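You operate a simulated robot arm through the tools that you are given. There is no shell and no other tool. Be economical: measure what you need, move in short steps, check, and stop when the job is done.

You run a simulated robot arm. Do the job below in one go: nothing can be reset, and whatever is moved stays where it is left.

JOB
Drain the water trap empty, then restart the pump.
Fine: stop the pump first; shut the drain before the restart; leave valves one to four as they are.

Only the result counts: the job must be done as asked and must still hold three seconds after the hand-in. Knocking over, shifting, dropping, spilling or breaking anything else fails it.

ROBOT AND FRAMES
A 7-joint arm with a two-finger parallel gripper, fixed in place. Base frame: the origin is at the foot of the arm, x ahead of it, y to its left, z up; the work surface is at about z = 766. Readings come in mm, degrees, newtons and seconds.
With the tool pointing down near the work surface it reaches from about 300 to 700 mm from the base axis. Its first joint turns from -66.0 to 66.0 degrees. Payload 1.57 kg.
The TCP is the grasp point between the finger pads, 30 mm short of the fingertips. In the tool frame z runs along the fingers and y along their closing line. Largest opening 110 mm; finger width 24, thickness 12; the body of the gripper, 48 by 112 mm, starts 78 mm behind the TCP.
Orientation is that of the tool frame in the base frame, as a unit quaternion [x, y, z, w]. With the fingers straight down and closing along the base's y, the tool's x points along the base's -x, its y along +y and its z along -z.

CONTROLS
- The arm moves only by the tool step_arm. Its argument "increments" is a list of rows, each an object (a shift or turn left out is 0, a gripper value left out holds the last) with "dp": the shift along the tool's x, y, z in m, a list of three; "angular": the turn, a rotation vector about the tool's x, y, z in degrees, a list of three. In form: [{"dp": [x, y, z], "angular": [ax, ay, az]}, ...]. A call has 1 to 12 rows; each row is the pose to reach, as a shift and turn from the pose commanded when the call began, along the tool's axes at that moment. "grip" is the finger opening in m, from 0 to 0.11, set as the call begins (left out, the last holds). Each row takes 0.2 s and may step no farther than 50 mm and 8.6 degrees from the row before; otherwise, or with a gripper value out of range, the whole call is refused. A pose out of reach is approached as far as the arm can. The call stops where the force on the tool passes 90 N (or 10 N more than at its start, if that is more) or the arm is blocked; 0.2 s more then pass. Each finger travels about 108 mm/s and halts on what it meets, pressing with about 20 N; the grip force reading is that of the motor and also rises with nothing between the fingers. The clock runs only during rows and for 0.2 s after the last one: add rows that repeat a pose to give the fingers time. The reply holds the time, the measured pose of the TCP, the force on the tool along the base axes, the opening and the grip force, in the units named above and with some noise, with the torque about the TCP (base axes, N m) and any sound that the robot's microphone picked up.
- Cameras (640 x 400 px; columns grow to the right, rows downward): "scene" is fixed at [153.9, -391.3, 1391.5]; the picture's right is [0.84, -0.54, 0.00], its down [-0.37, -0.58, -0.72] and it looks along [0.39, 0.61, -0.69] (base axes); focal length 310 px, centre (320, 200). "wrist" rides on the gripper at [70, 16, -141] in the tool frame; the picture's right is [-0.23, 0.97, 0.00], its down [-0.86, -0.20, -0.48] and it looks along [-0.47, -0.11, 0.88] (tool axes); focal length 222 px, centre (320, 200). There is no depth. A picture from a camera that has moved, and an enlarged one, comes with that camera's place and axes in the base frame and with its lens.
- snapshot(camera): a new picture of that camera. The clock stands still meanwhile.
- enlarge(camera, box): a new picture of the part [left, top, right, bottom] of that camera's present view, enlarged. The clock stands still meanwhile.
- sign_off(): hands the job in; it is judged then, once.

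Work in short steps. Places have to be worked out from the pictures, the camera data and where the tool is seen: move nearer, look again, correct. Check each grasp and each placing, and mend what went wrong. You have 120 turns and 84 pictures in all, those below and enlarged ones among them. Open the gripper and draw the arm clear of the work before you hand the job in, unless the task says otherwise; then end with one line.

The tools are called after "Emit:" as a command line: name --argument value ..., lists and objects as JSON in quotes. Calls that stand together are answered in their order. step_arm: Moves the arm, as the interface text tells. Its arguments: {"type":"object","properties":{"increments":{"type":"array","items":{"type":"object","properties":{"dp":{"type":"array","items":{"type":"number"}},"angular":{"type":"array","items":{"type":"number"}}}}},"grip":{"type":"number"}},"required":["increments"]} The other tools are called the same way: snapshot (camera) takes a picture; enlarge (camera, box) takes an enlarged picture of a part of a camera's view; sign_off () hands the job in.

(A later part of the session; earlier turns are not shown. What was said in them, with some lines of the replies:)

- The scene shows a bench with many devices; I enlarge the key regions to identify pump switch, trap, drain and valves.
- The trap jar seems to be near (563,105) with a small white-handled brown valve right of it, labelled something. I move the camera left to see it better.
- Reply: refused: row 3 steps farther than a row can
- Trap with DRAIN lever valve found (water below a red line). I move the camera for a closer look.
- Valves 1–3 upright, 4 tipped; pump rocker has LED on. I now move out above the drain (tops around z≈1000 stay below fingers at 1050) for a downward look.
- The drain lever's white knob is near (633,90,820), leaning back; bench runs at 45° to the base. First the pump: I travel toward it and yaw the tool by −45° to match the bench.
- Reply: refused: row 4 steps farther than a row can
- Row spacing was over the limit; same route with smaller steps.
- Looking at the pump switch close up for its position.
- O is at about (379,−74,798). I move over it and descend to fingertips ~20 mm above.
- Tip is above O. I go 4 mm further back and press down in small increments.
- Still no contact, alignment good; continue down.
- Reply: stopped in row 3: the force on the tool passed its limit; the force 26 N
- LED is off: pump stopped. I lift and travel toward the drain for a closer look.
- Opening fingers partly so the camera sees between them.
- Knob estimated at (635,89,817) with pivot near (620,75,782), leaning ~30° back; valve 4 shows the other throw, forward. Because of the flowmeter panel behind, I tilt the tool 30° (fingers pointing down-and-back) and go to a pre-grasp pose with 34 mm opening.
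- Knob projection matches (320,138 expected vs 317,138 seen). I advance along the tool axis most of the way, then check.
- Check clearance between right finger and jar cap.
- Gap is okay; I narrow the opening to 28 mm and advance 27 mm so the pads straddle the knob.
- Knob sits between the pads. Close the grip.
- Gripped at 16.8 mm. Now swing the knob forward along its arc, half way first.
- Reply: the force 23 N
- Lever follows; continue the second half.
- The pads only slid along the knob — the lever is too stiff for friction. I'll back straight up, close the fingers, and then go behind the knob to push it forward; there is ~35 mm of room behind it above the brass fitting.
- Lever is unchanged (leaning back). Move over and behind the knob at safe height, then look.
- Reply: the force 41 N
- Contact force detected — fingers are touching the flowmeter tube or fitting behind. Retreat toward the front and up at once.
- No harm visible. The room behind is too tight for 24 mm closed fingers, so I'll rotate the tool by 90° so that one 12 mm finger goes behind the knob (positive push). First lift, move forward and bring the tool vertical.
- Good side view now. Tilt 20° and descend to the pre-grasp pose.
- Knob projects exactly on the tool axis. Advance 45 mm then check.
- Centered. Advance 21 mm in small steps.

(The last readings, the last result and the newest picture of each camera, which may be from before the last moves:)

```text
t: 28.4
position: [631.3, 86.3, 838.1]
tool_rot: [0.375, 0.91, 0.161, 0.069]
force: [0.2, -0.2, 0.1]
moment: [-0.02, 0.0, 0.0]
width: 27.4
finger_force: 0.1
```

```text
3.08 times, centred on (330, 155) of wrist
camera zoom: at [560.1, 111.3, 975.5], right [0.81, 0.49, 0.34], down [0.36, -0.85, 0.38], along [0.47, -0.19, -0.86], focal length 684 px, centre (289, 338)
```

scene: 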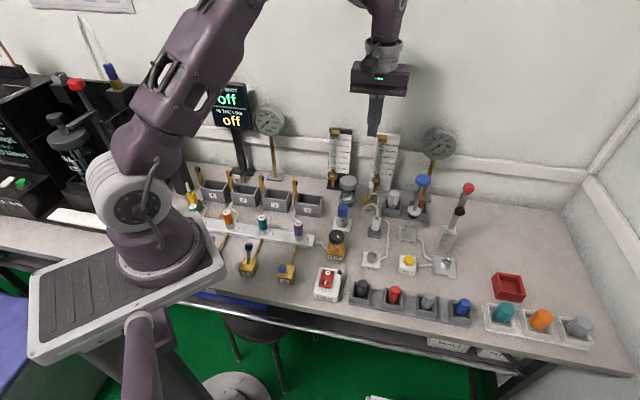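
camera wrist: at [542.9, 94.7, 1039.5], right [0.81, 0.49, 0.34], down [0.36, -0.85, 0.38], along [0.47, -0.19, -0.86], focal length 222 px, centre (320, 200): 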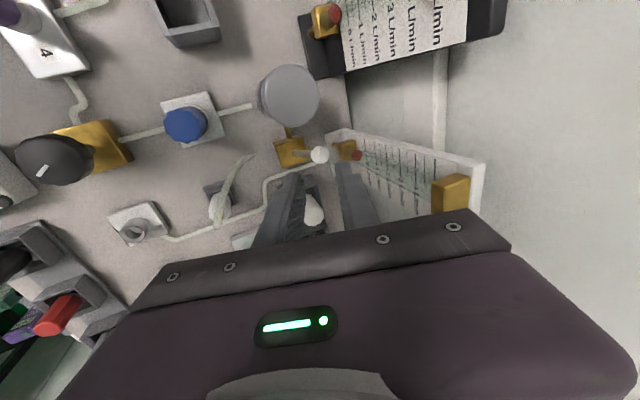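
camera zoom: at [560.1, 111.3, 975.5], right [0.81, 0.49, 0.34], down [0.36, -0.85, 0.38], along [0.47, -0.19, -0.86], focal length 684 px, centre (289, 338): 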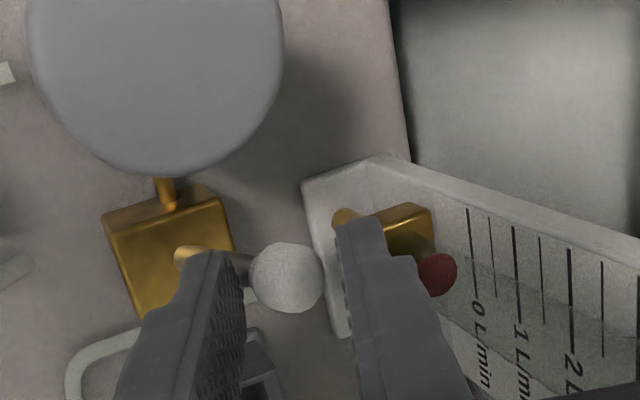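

Knob is between the pads with one finger behind. Close and pull forward the first part of the arc.

Emit:
step_arm --increments '[{"dp": [0, 0, 0]}, {"dp": [0, 0, 0]}, {"dp": [0, -0.0038, -0.0041]}, {"dp": [0, -0.008, -0.0074]}, {"dp": [0, -0.008, -0.0074]}]' --grip 0.01

Emit:
enlarge --camera "wrist" --box '[240, 90, 420, 220]'

```text
t: 29.6
position: [627.5, 79.5, 842.5]
tool_rot: [0.376, 0.91, 0.163, 0.068]
force: [-0.1, 10.5, 11.3]
moment: [0.46, -0.16, 0.0]
width: 18.9
finger_force: 33.4
```

```text
3.08 times, centred on (330, 155) of wrist
camera zoom: at [553.5, 104.7, 980.5], right [0.8, 0.49, 0.34], down [0.36, -0.85, 0.38], along [0.48, -0.19, -0.86], focal length 684 px, centre (289, 338)
```

zoom: 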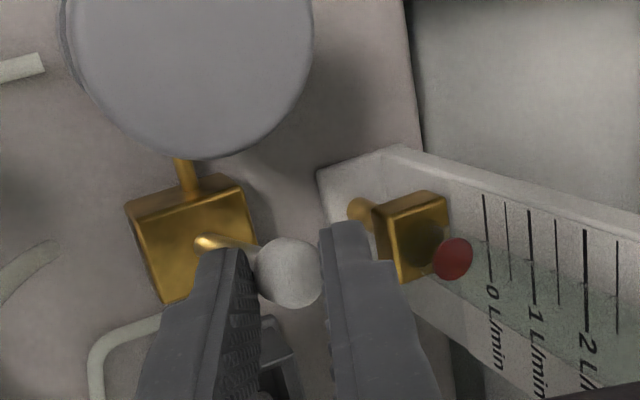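

Lever is following the fingers. Continue past vertical.

Emit:
step_arm --increments '[{"dp": [0, -0.0043, -0.0027]}, {"dp": [0, -0.0093, -0.0051]}, {"dp": [0, -0.0147, -0.0064]}, {"dp": [0, -0.0147, -0.0064]}]'

Emit:
enlarge --camera "wrist" --box '[240, 90, 420, 220]'

```text
t: 30.6
position: [614.0, 65.8, 843.1]
tool_rot: [0.376, 0.91, 0.161, 0.068]
force: [-2.3, 1.1, -1.3]
moment: [-0.13, 0.02, -0.02]
width: 17.9
finger_force: 33.1
```

```text
3.08 times, centred on (330, 155) of wrist
camera zoom: at [541.7, 92.2, 980.8], right [0.81, 0.49, 0.33], down [0.36, -0.85, 0.38], along [0.47, -0.19, -0.86], focal length 684 px, centre (289, 338)
```

zoom: 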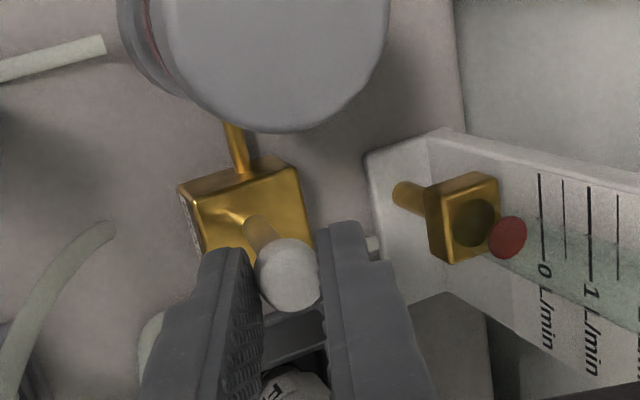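

Moving well, lever now about vertical. Continue forward.

Emit:
step_arm --increments '[{"dp": [0, -0.0051, -0.0006]}, {"dp": [0, -0.0104, -0.0006]}, {"dp": [0, -0.0159, -0.0004]}, {"dp": [0, -0.0159, -0.0004]}]'

Emit:
enlarge --camera "wrist" --box '[200, 60, 440, 220]'

```text
t: 31.6
position: [603.5, 56.1, 839.3]
tool_rot: [0.376, 0.91, 0.16, 0.068]
force: [2.2, 1.9, 4.7]
moment: [0.17, -0.34, -0.05]
width: 17.2
finger_force: 32.4
```

```text
2.50 times, centred on (320, 140) of wrist
camera zoom: at [531.4, 82.2, 976.1], right [0.81, 0.49, 0.34], down [0.36, -0.85, 0.38], along [0.47, -0.19, -0.86], focal length 555 px, centre (320, 350)
```

zoom: 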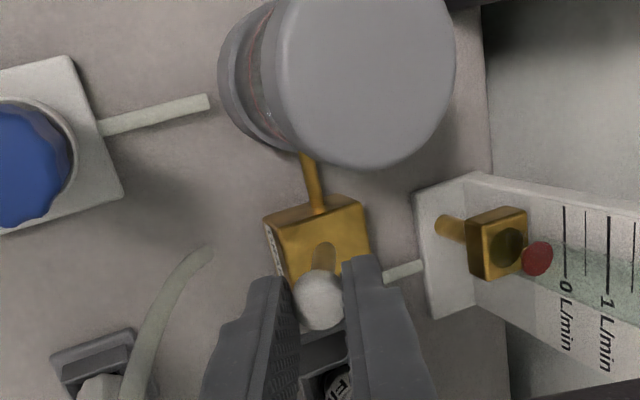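

Moved 41 mm with low force. Check whether the trap is draining.

Emit:
enlarge --camera "scene" --box '[320, 150, 400, 220]'

Emit:
step_arm --increments '[{"dp": [0, -0.003, 0.001]}, {"dp": [0, -0.006, 0.002]}, {"dp": [0, -0.006, 0.002]}]'

Emit:
enlarge --camera "wrist" --box '[200, 60, 440, 220]'

```text
5.71 times, centred on (360, 185) of scene
camera zoom: at [153.8, -391.3, 1391.5], right [0.84, -0.54, 0.0], down [-0.37, -0.58, -0.72], along [0.39, 0.61, -0.69], focal length 1771 px, centre (91, 286)
```

zoom: 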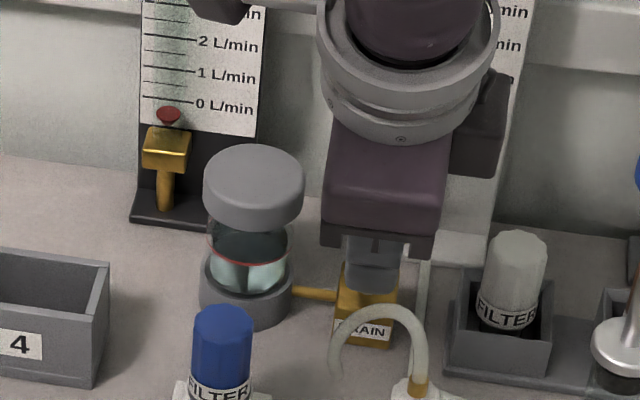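

```text
t: 32.4
position: [601.9, 54.0, 838.6]
tool_rot: [0.376, 0.91, 0.162, 0.071]
force: [12.0, 14.0, 35.1]
moment: [0.71, -0.68, 0.04]
width: 16.9
finger_force: 31.8
```

```text
2.50 times, centred on (320, 140) of wrist
camera zoom: at [528.5, 79.9, 973.8], right [0.8, 0.49, 0.34], down [0.35, -0.85, 0.38], along [0.48, -0.19, -0.86], focal length 555 px, centre (320, 350)
```

zoom: 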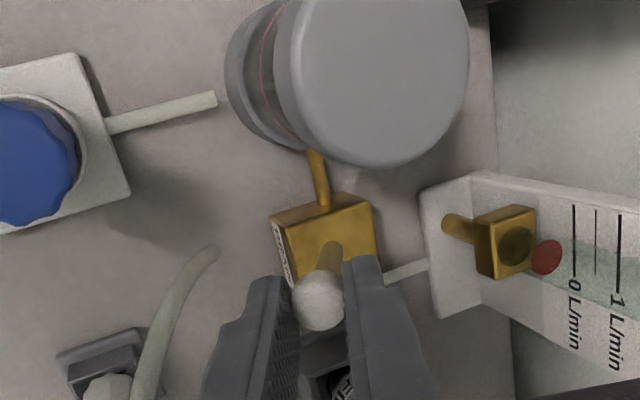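

Force rose to ~40 N: end stop reached. Relax a bit, wait, and look at the water level.

Emit:
step_arm --increments '[{"dp": [0, 0.0035, -0.002]}, {"dp": [0, 0.0035, -0.002]}, {"dp": [0, 0.0035, -0.002]}, {"dp": [0, 0.0035, -0.002]}, {"dp": [0, 0.0035, -0.002]}, {"dp": [0, 0.0035, -0.002]}, {"dp": [0, 0.0035, -0.002]}, {"dp": [0, 0.0035, -0.002]}, {"dp": [0, 0.0035, -0.002]}]'

Emit:
enlarge --camera "scene" --box '[320, 150, 400, 220]'

```text
t: 34.4
position: [602.8, 54.8, 837.5]
tool_rot: [0.376, 0.91, 0.161, 0.068]
force: [25.0, 8.7, -12.5]
moment: [0.17, -0.58, -0.11]
width: 17.5
finger_force: 32.7
```

```text
5.71 times, centred on (360, 185) of scene
camera zoom: at [154.6, -391.1, 1391.5], right [0.84, -0.54, 0.0], down [-0.37, -0.58, -0.72], along [0.39, 0.61, -0.69], focal length 1771 px, centre (91, 286)
```

zoom: 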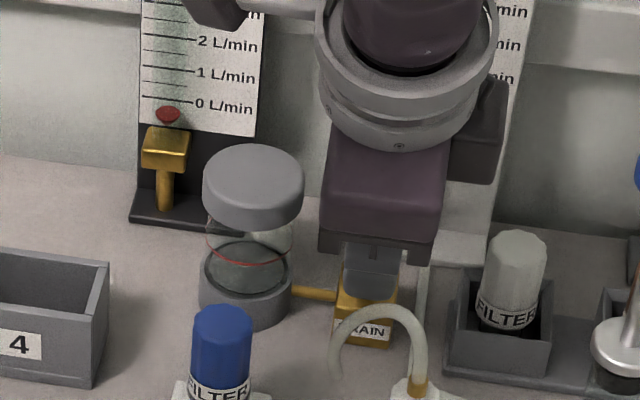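

It is draining — water nearly gone. Wait a bit more and look closer.

Emit:
step_arm --increments '[{"dp": [0, 0, 0]}, {"dp": [0, 0, 0]}, {"dp": [0, 0, 0]}, {"dp": [0, 0, 0]}, {"dp": [0, 0, 0]}, {"dp": [0, 0, 0]}, {"dp": [0, 0, 0]}, {"dp": [0, 0, 0]}, {"dp": [0, 0, 0]}, {"dp": [0, 0, 0]}, {"dp": [0, 0, 0]}, {"dp": [0, 0, 0]}]'

Emit:
enlarge --camera "scene" --box '[335, 160, 365, 200]'

```text
t: 37.0
position: [601.7, 54.7, 837.9]
tool_rot: [0.377, 0.91, 0.161, 0.068]
force: [18.8, 7.4, -9.2]
moment: [0.19, -0.45, -0.08]
width: 17.2
finger_force: 32.3
```

```text
10.00 times, centred on (350, 180) of scene
camera zoom: at [154.5, -391.2, 1391.5], right [0.84, -0.54, 0.0], down [-0.37, -0.58, -0.72], along [0.39, 0.61, -0.69], focal length 3099 px, centre (20, 400)
```

zoom: 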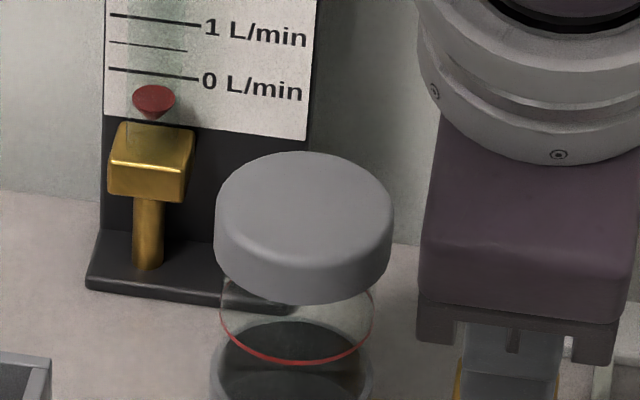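

Trap is empty. Now swing the lever back along the reverse arc to shut the drain.

Emit:
step_arm --increments '[{"dp": [0, 0.0055, -0.0004]}, {"dp": [0, 0.0108, -0.0003]}, {"dp": [0, 0.0159, 0.0002]}, {"dp": [0, 0.0213, 0.0016]}, {"dp": [0, 0.0263, 0.0039]}, {"dp": [0, 0.0306, 0.0066]}, {"dp": [0, 0.0347, 0.01]}, {"dp": [0, 0.0347, 0.01]}]'

Emit:
enlarge --camera "wrist" --box '[200, 60, 440, 220]'

```text
t: 38.8
position: [627.4, 81.1, 840.5]
tool_rot: [0.376, 0.91, 0.16, 0.068]
force: [-1.9, -8.7, 8.6]
moment: [-0.4, 0.38, -0.04]
width: 19.1
finger_force: 33.3
```

```text
2.50 times, centred on (320, 140) of wrist
camera zoom: at [554.7, 106.6, 978.2], right [0.81, 0.49, 0.34], down [0.36, -0.85, 0.38], along [0.47, -0.19, -0.86], focal length 555 px, centre (320, 350)
```

zoom: 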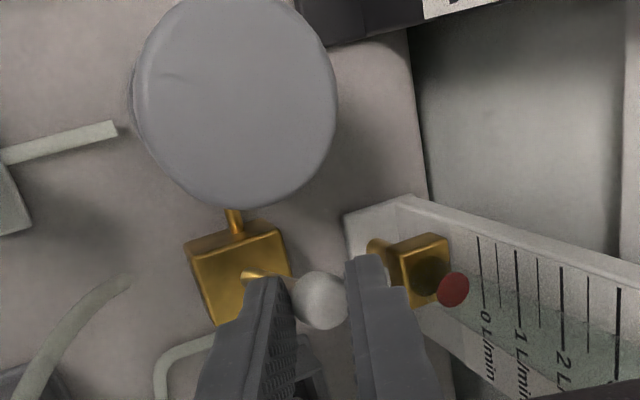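

Nearly back; push the last few mm to the stop.

Emit:
step_arm --increments '[{"dp": [0, 0.0031, 0.0032]}, {"dp": [0, 0.0052, 0.0062]}, {"dp": [0, 0.0066, 0.0082]}, {"dp": [0, 0.0066, 0.0082]}]'

Emit:
enlarge --camera "wrist" --box '[200, 60, 440, 220]'

```text
t: 39.6
position: [632.1, 84.6, 838.6]
tool_rot: [0.375, 0.91, 0.161, 0.067]
force: [-29.5, -10.9, 40.2]
moment: [-0.44, 0.94, 0.37]
width: 19.8
finger_force: 33.8
stopped in row 4: the force on the tool passed its limit (the readings are from after the stop); the commanded pose is now the measured one
```

```text
2.50 times, centred on (320, 140) of wrist
camera zoom: at [559.8, 110.7, 976.8], right [0.81, 0.49, 0.33], down [0.36, -0.85, 0.38], along [0.47, -0.19, -0.86], focal length 555 px, centre (320, 350)
```

zoom: 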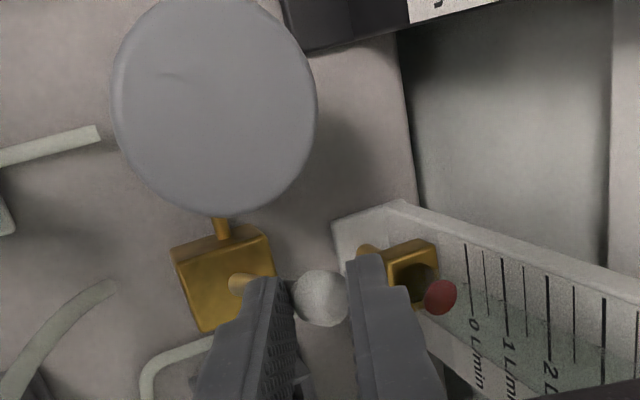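

At the back stop, same place as before. Open to 28 mm and withdraw along the tool axis.

Emit:
step_arm --increments '[{"dp": [0, -0.001, -0.001]}, {"dp": [0, -0.001, -0.001]}, {"dp": [0, -0.001, -0.015]}, {"dp": [0, -0.001, -0.04]}, {"dp": [0, -0.001, -0.08]}, {"dp": [0, -0.001, -0.11]}, {"dp": [0, -0.001, -0.11]}]' --grip 0.028

Emit:
snapshot --camera "wrist"

Emit:
enlarge --camera "scene" --box '[320, 140, 420, 220]'

```text
t: 41.2
position: [607.6, 59.1, 939.0]
tool_rot: [0.375, 0.91, 0.161, 0.067]
force: [0.9, -0.8, -0.3]
moment: [0.01, 0.01, 0.06]
width: 28.2
finger_force: 0.1
```

```text
30 pictures are left
camera wrist: at [534.5, 84.7, 1076.4], right [0.81, 0.49, 0.33], down [0.36, -0.85, 0.38], along [0.47, -0.19, -0.86], focal length 222 px, centre (320, 200)
```

wrist: 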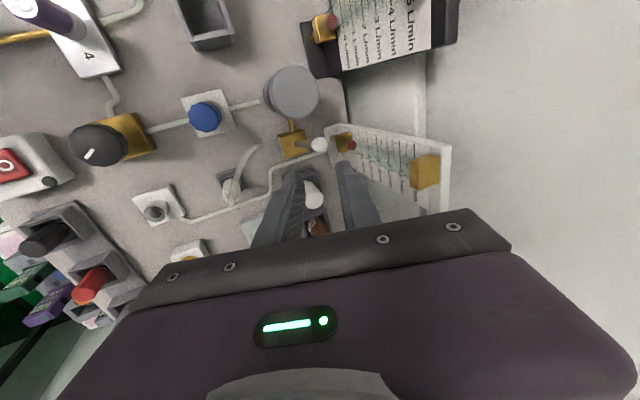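

```text
5.00 times, centred on (370, 180) of scene
camera zoom: at [153.8, -391.3, 1391.5], right [0.84, -0.54, 0.0], down [-0.37, -0.58, -0.72], along [0.39, 0.61, -0.69], focal length 1549 px, centre (70, 300)
```

zoom: 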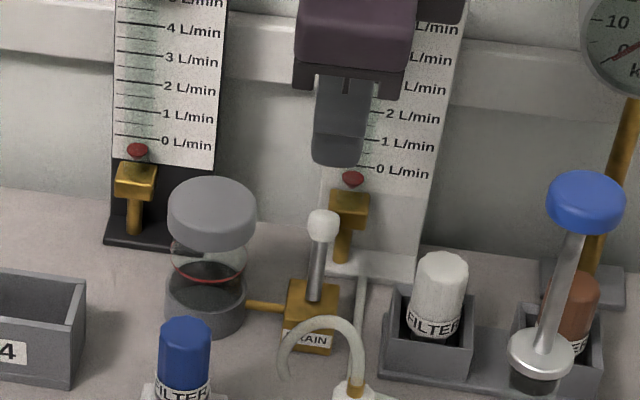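

Drain lever is back in its original shut position and the trap is empty. Now travel to the pump's I side at height, untilting the tool and closing the fingers.

Emit:
step_arm --increments '[{"dp": [0, 0.0137, -0.0376]}, {"dp": [0.008, -0.0077, -0.0667], "angular": [7, 0, 0]}, {"dp": [0.018, -0.0453, -0.0803], "angular": [14, 0, 0]}, {"dp": [0.028, -0.0829, -0.094], "angular": [20, 0, 0]}, {"dp": [0.038, -0.1205, -0.1077], "angular": [20, 0, 0]}, {"dp": [0.047, -0.1581, -0.1214], "angular": [20, 0, 0]}, {"dp": [0.056, -0.1957, -0.1351], "angular": [20, 0, 0]}, {"dp": [0.063, -0.2286, -0.147], "angular": [20, 0, 0]}, {"dp": [0.067, -0.2455, -0.1532], "angular": [20, 0, 0]}, {"dp": [0.067, -0.2592, -0.1156], "angular": [20, 0, 0]}, {"dp": [0.067, -0.2729, -0.078], "angular": [20, 0, 0]}, {"dp": [0.067, -0.2729, -0.078], "angular": [20, 0, 0]}]' --grip 0.0

Emit:
snapshot --camera "wrist"

Emit:
enlarge --camera "scene" --box '[290, 240, 370, 310]'

```text
t: 43.8
position: [359.8, -93.1, 919.5]
tool_rot: [0.382, 0.924, 0.001, 0.001]
force: [-0.4, 0.4, 0.2]
moment: [0.0, -0.01, 0.01]
width: 0.2
finger_force: 20.0
```

```text
28 pictures are left
camera wrist: at [320.8, -33.4, 1059.2], right [0.85, 0.53, 0.0], down [0.46, -0.74, 0.48], along [0.26, -0.41, -0.88], focal length 222 px, centre (320, 200)
```

wrist: 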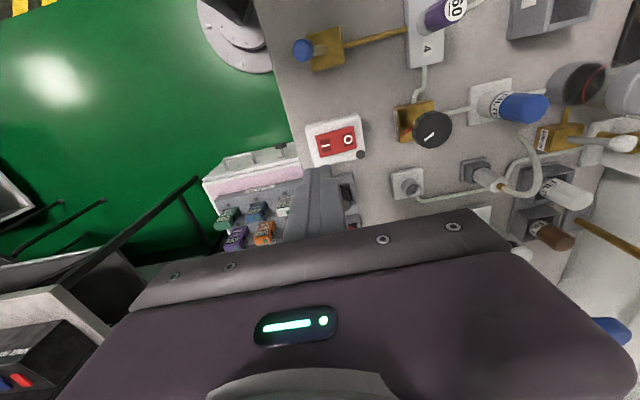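

```text
5.71 times, centred on (330, 275) of scene
camera zoom: at [153.9, -391.3, 1391.5], right [0.84, -0.54, 0.0], down [-0.37, -0.58, -0.72], along [0.39, 0.61, -0.69], focal length 1771 px, centre (263, -229)
```

zoom: 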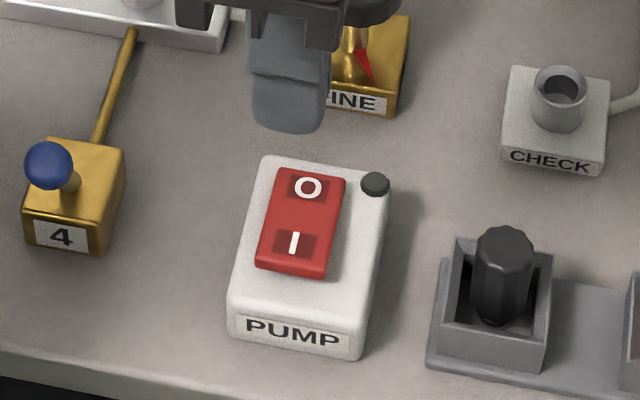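

Tip is above the I end (I ≈ (362,−91)). Descend to just above and then press in small steps.

Emit:
step_arm --increments '[{"dp": [0, 0, 0.04]}, {"dp": [0, 0, 0.075]}, {"dp": [0, 0, 0.083]}, {"dp": [0, 0, 0.083]}]'

Emit:
enlarge --camera "scene" --box '[290, 240, 370, 310]'

```text
t: 44.8
position: [359.6, -95.4, 836.3]
tool_rot: [0.381, 0.924, 0.0, 0.002]
force: [-0.1, -0.8, 0.0]
moment: [0.01, 0.01, 0.03]
width: 0.1
finger_force: 20.4
```

```text
5.71 times, centred on (330, 275) of scene
camera zoom: at [153.9, -391.3, 1391.5], right [0.84, -0.54, 0.0], down [-0.37, -0.58, -0.72], along [0.39, 0.61, -0.69], focal length 1771 px, centre (263, -229)
```

zoom: 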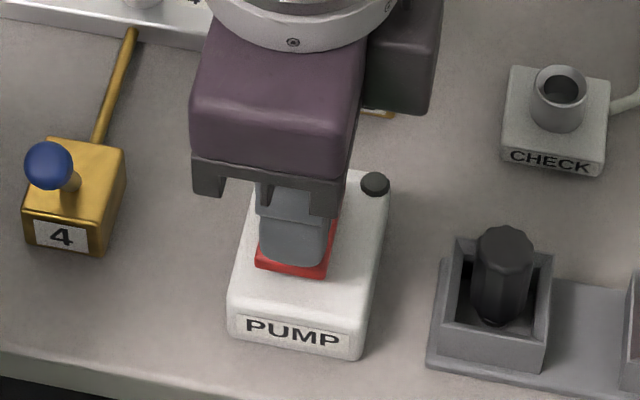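

Well placed over I; press down in small steps.

Emit:
step_arm --increments '[{"dp": [0, 0, 0.004]}, {"dp": [0, 0, 0.007]}, {"dp": [0, 0, 0.01]}, {"dp": [0, 0, 0.013]}, {"dp": [0, 0, 0.016]}]'

Emit:
enlarge --camera "scene" --box '[290, 240, 370, 310]'

```text
t: 46.0
position: [360.3, -94.6, 820.6]
tool_rot: [0.382, 0.924, -0.001, 0.001]
force: [-0.7, -0.2, -0.1]
moment: [-0.05, 0.01, 0.01]
width: 0.2
finger_force: 20.2
```

```text
5.71 times, centred on (330, 275) of scene
camera zoom: at [153.9, -391.3, 1391.5], right [0.84, -0.54, 0.0], down [-0.37, -0.58, -0.72], along [0.39, 0.61, -0.69], focal length 1771 px, centre (263, -229)
```

zoom: 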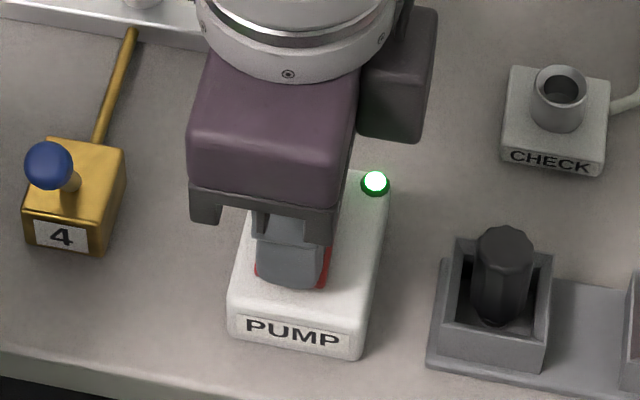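

LED is green: pump on. Lift straight up, then open the gripper and check everything.

Emit:
step_arm --increments '[{"dp": [0, 0, -0.04]}, {"dp": [0, 0, -0.085]}, {"dp": [0, 0, -0.13]}, {"dp": [0, 0, -0.175]}, {"dp": [0, 0, -0.22]}, {"dp": [0, 0, -0.26]}, {"dp": [0, 0, -0.26]}]'

Emit:
step_arm --increments '[{"dp": [0.03, 0, 0]}, {"dp": [0.03, 0, 0]}, {"dp": [0.03, 0, 0]}, {"dp": [0.03, 0, 0]}, {"dp": [0.03, 0, 0]}, {"dp": [0.03, 0, 0]}]' --grip 0.11

Emit:
snapshot --camera "scene"

Emit:
enlarge --camera "scene" --box '[310, 150, 450, 310]'

```text
t: 47.6
position: [360.5, -94.7, 1083.9]
tool_rot: [0.382, 0.924, 0.001, 0.001]
force: [0.0, -0.1, -0.5]
moment: [-0.01, 0.0, 0.04]
width: 0.0
finger_force: 19.9
```

```text
t: 49.0
position: [338.0, -73.8, 1081.2]
tool_rot: [0.382, 0.924, 0.0, 0.003]
force: [-0.2, 0.1, 0.6]
moment: [-0.02, 0.01, 0.02]
width: 110.0
finger_force: 0.0
```

```text
24 pictures are left
```

scene: 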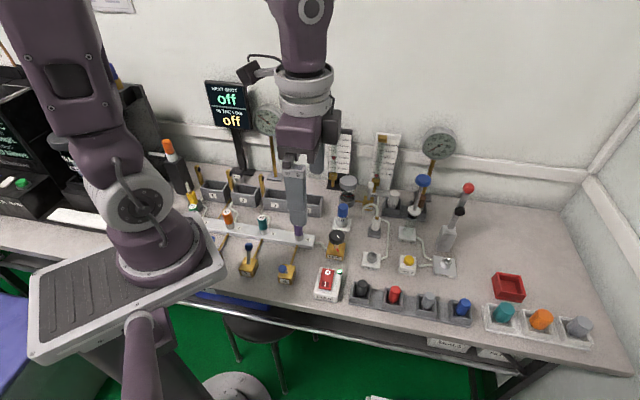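

```text
2.50 times, centred on (380, 230) of scene
camera zoom: at [153.9, -391.3, 1391.5], right [0.84, -0.54, 0.0], down [-0.37, -0.58, -0.72], along [0.39, 0.61, -0.69], focal length 775 px, centre (170, 125)
```

zoom: 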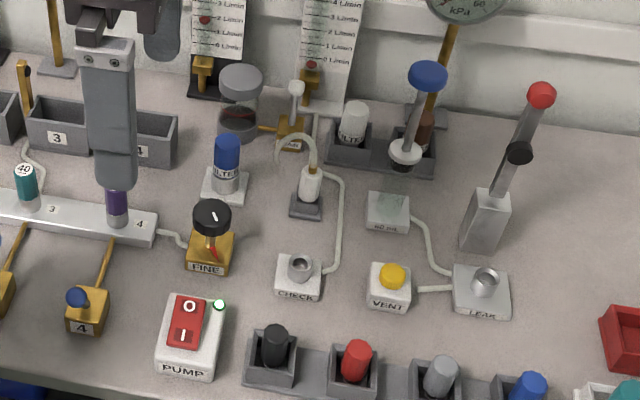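

Pump on, drain lever back; one last close look at the trap.

Emit:
enlarge --camera "scene" --box '[330, 165, 390, 215]'

```text
8.00 times, centred on (360, 190) of scene
camera zoom: at [153.9, -391.3, 1391.5], right [0.84, -0.54, 0.0], down [-0.37, -0.58, -0.72], along [0.39, 0.61, -0.69], focal length 2479 px, centre (0, 280)
```

zoom: 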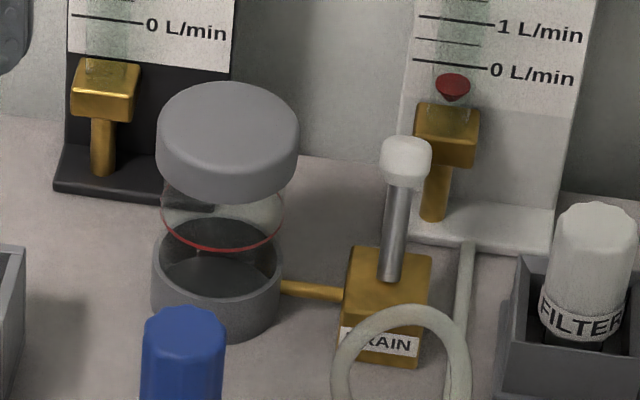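

The trap is empty, the drain is shut, and the left flowmeter's float has lifted now the pump is running. Handing in.

Emit:
sign_off

```text
The job is handed in.
```

The job is done: I stopped the pump, drained the trap empty, shut the drain and restarted the pump, leaving valves one to four untouched; on the way the fingers briefly pressed on the right-hand flowmeter, with no visible change.
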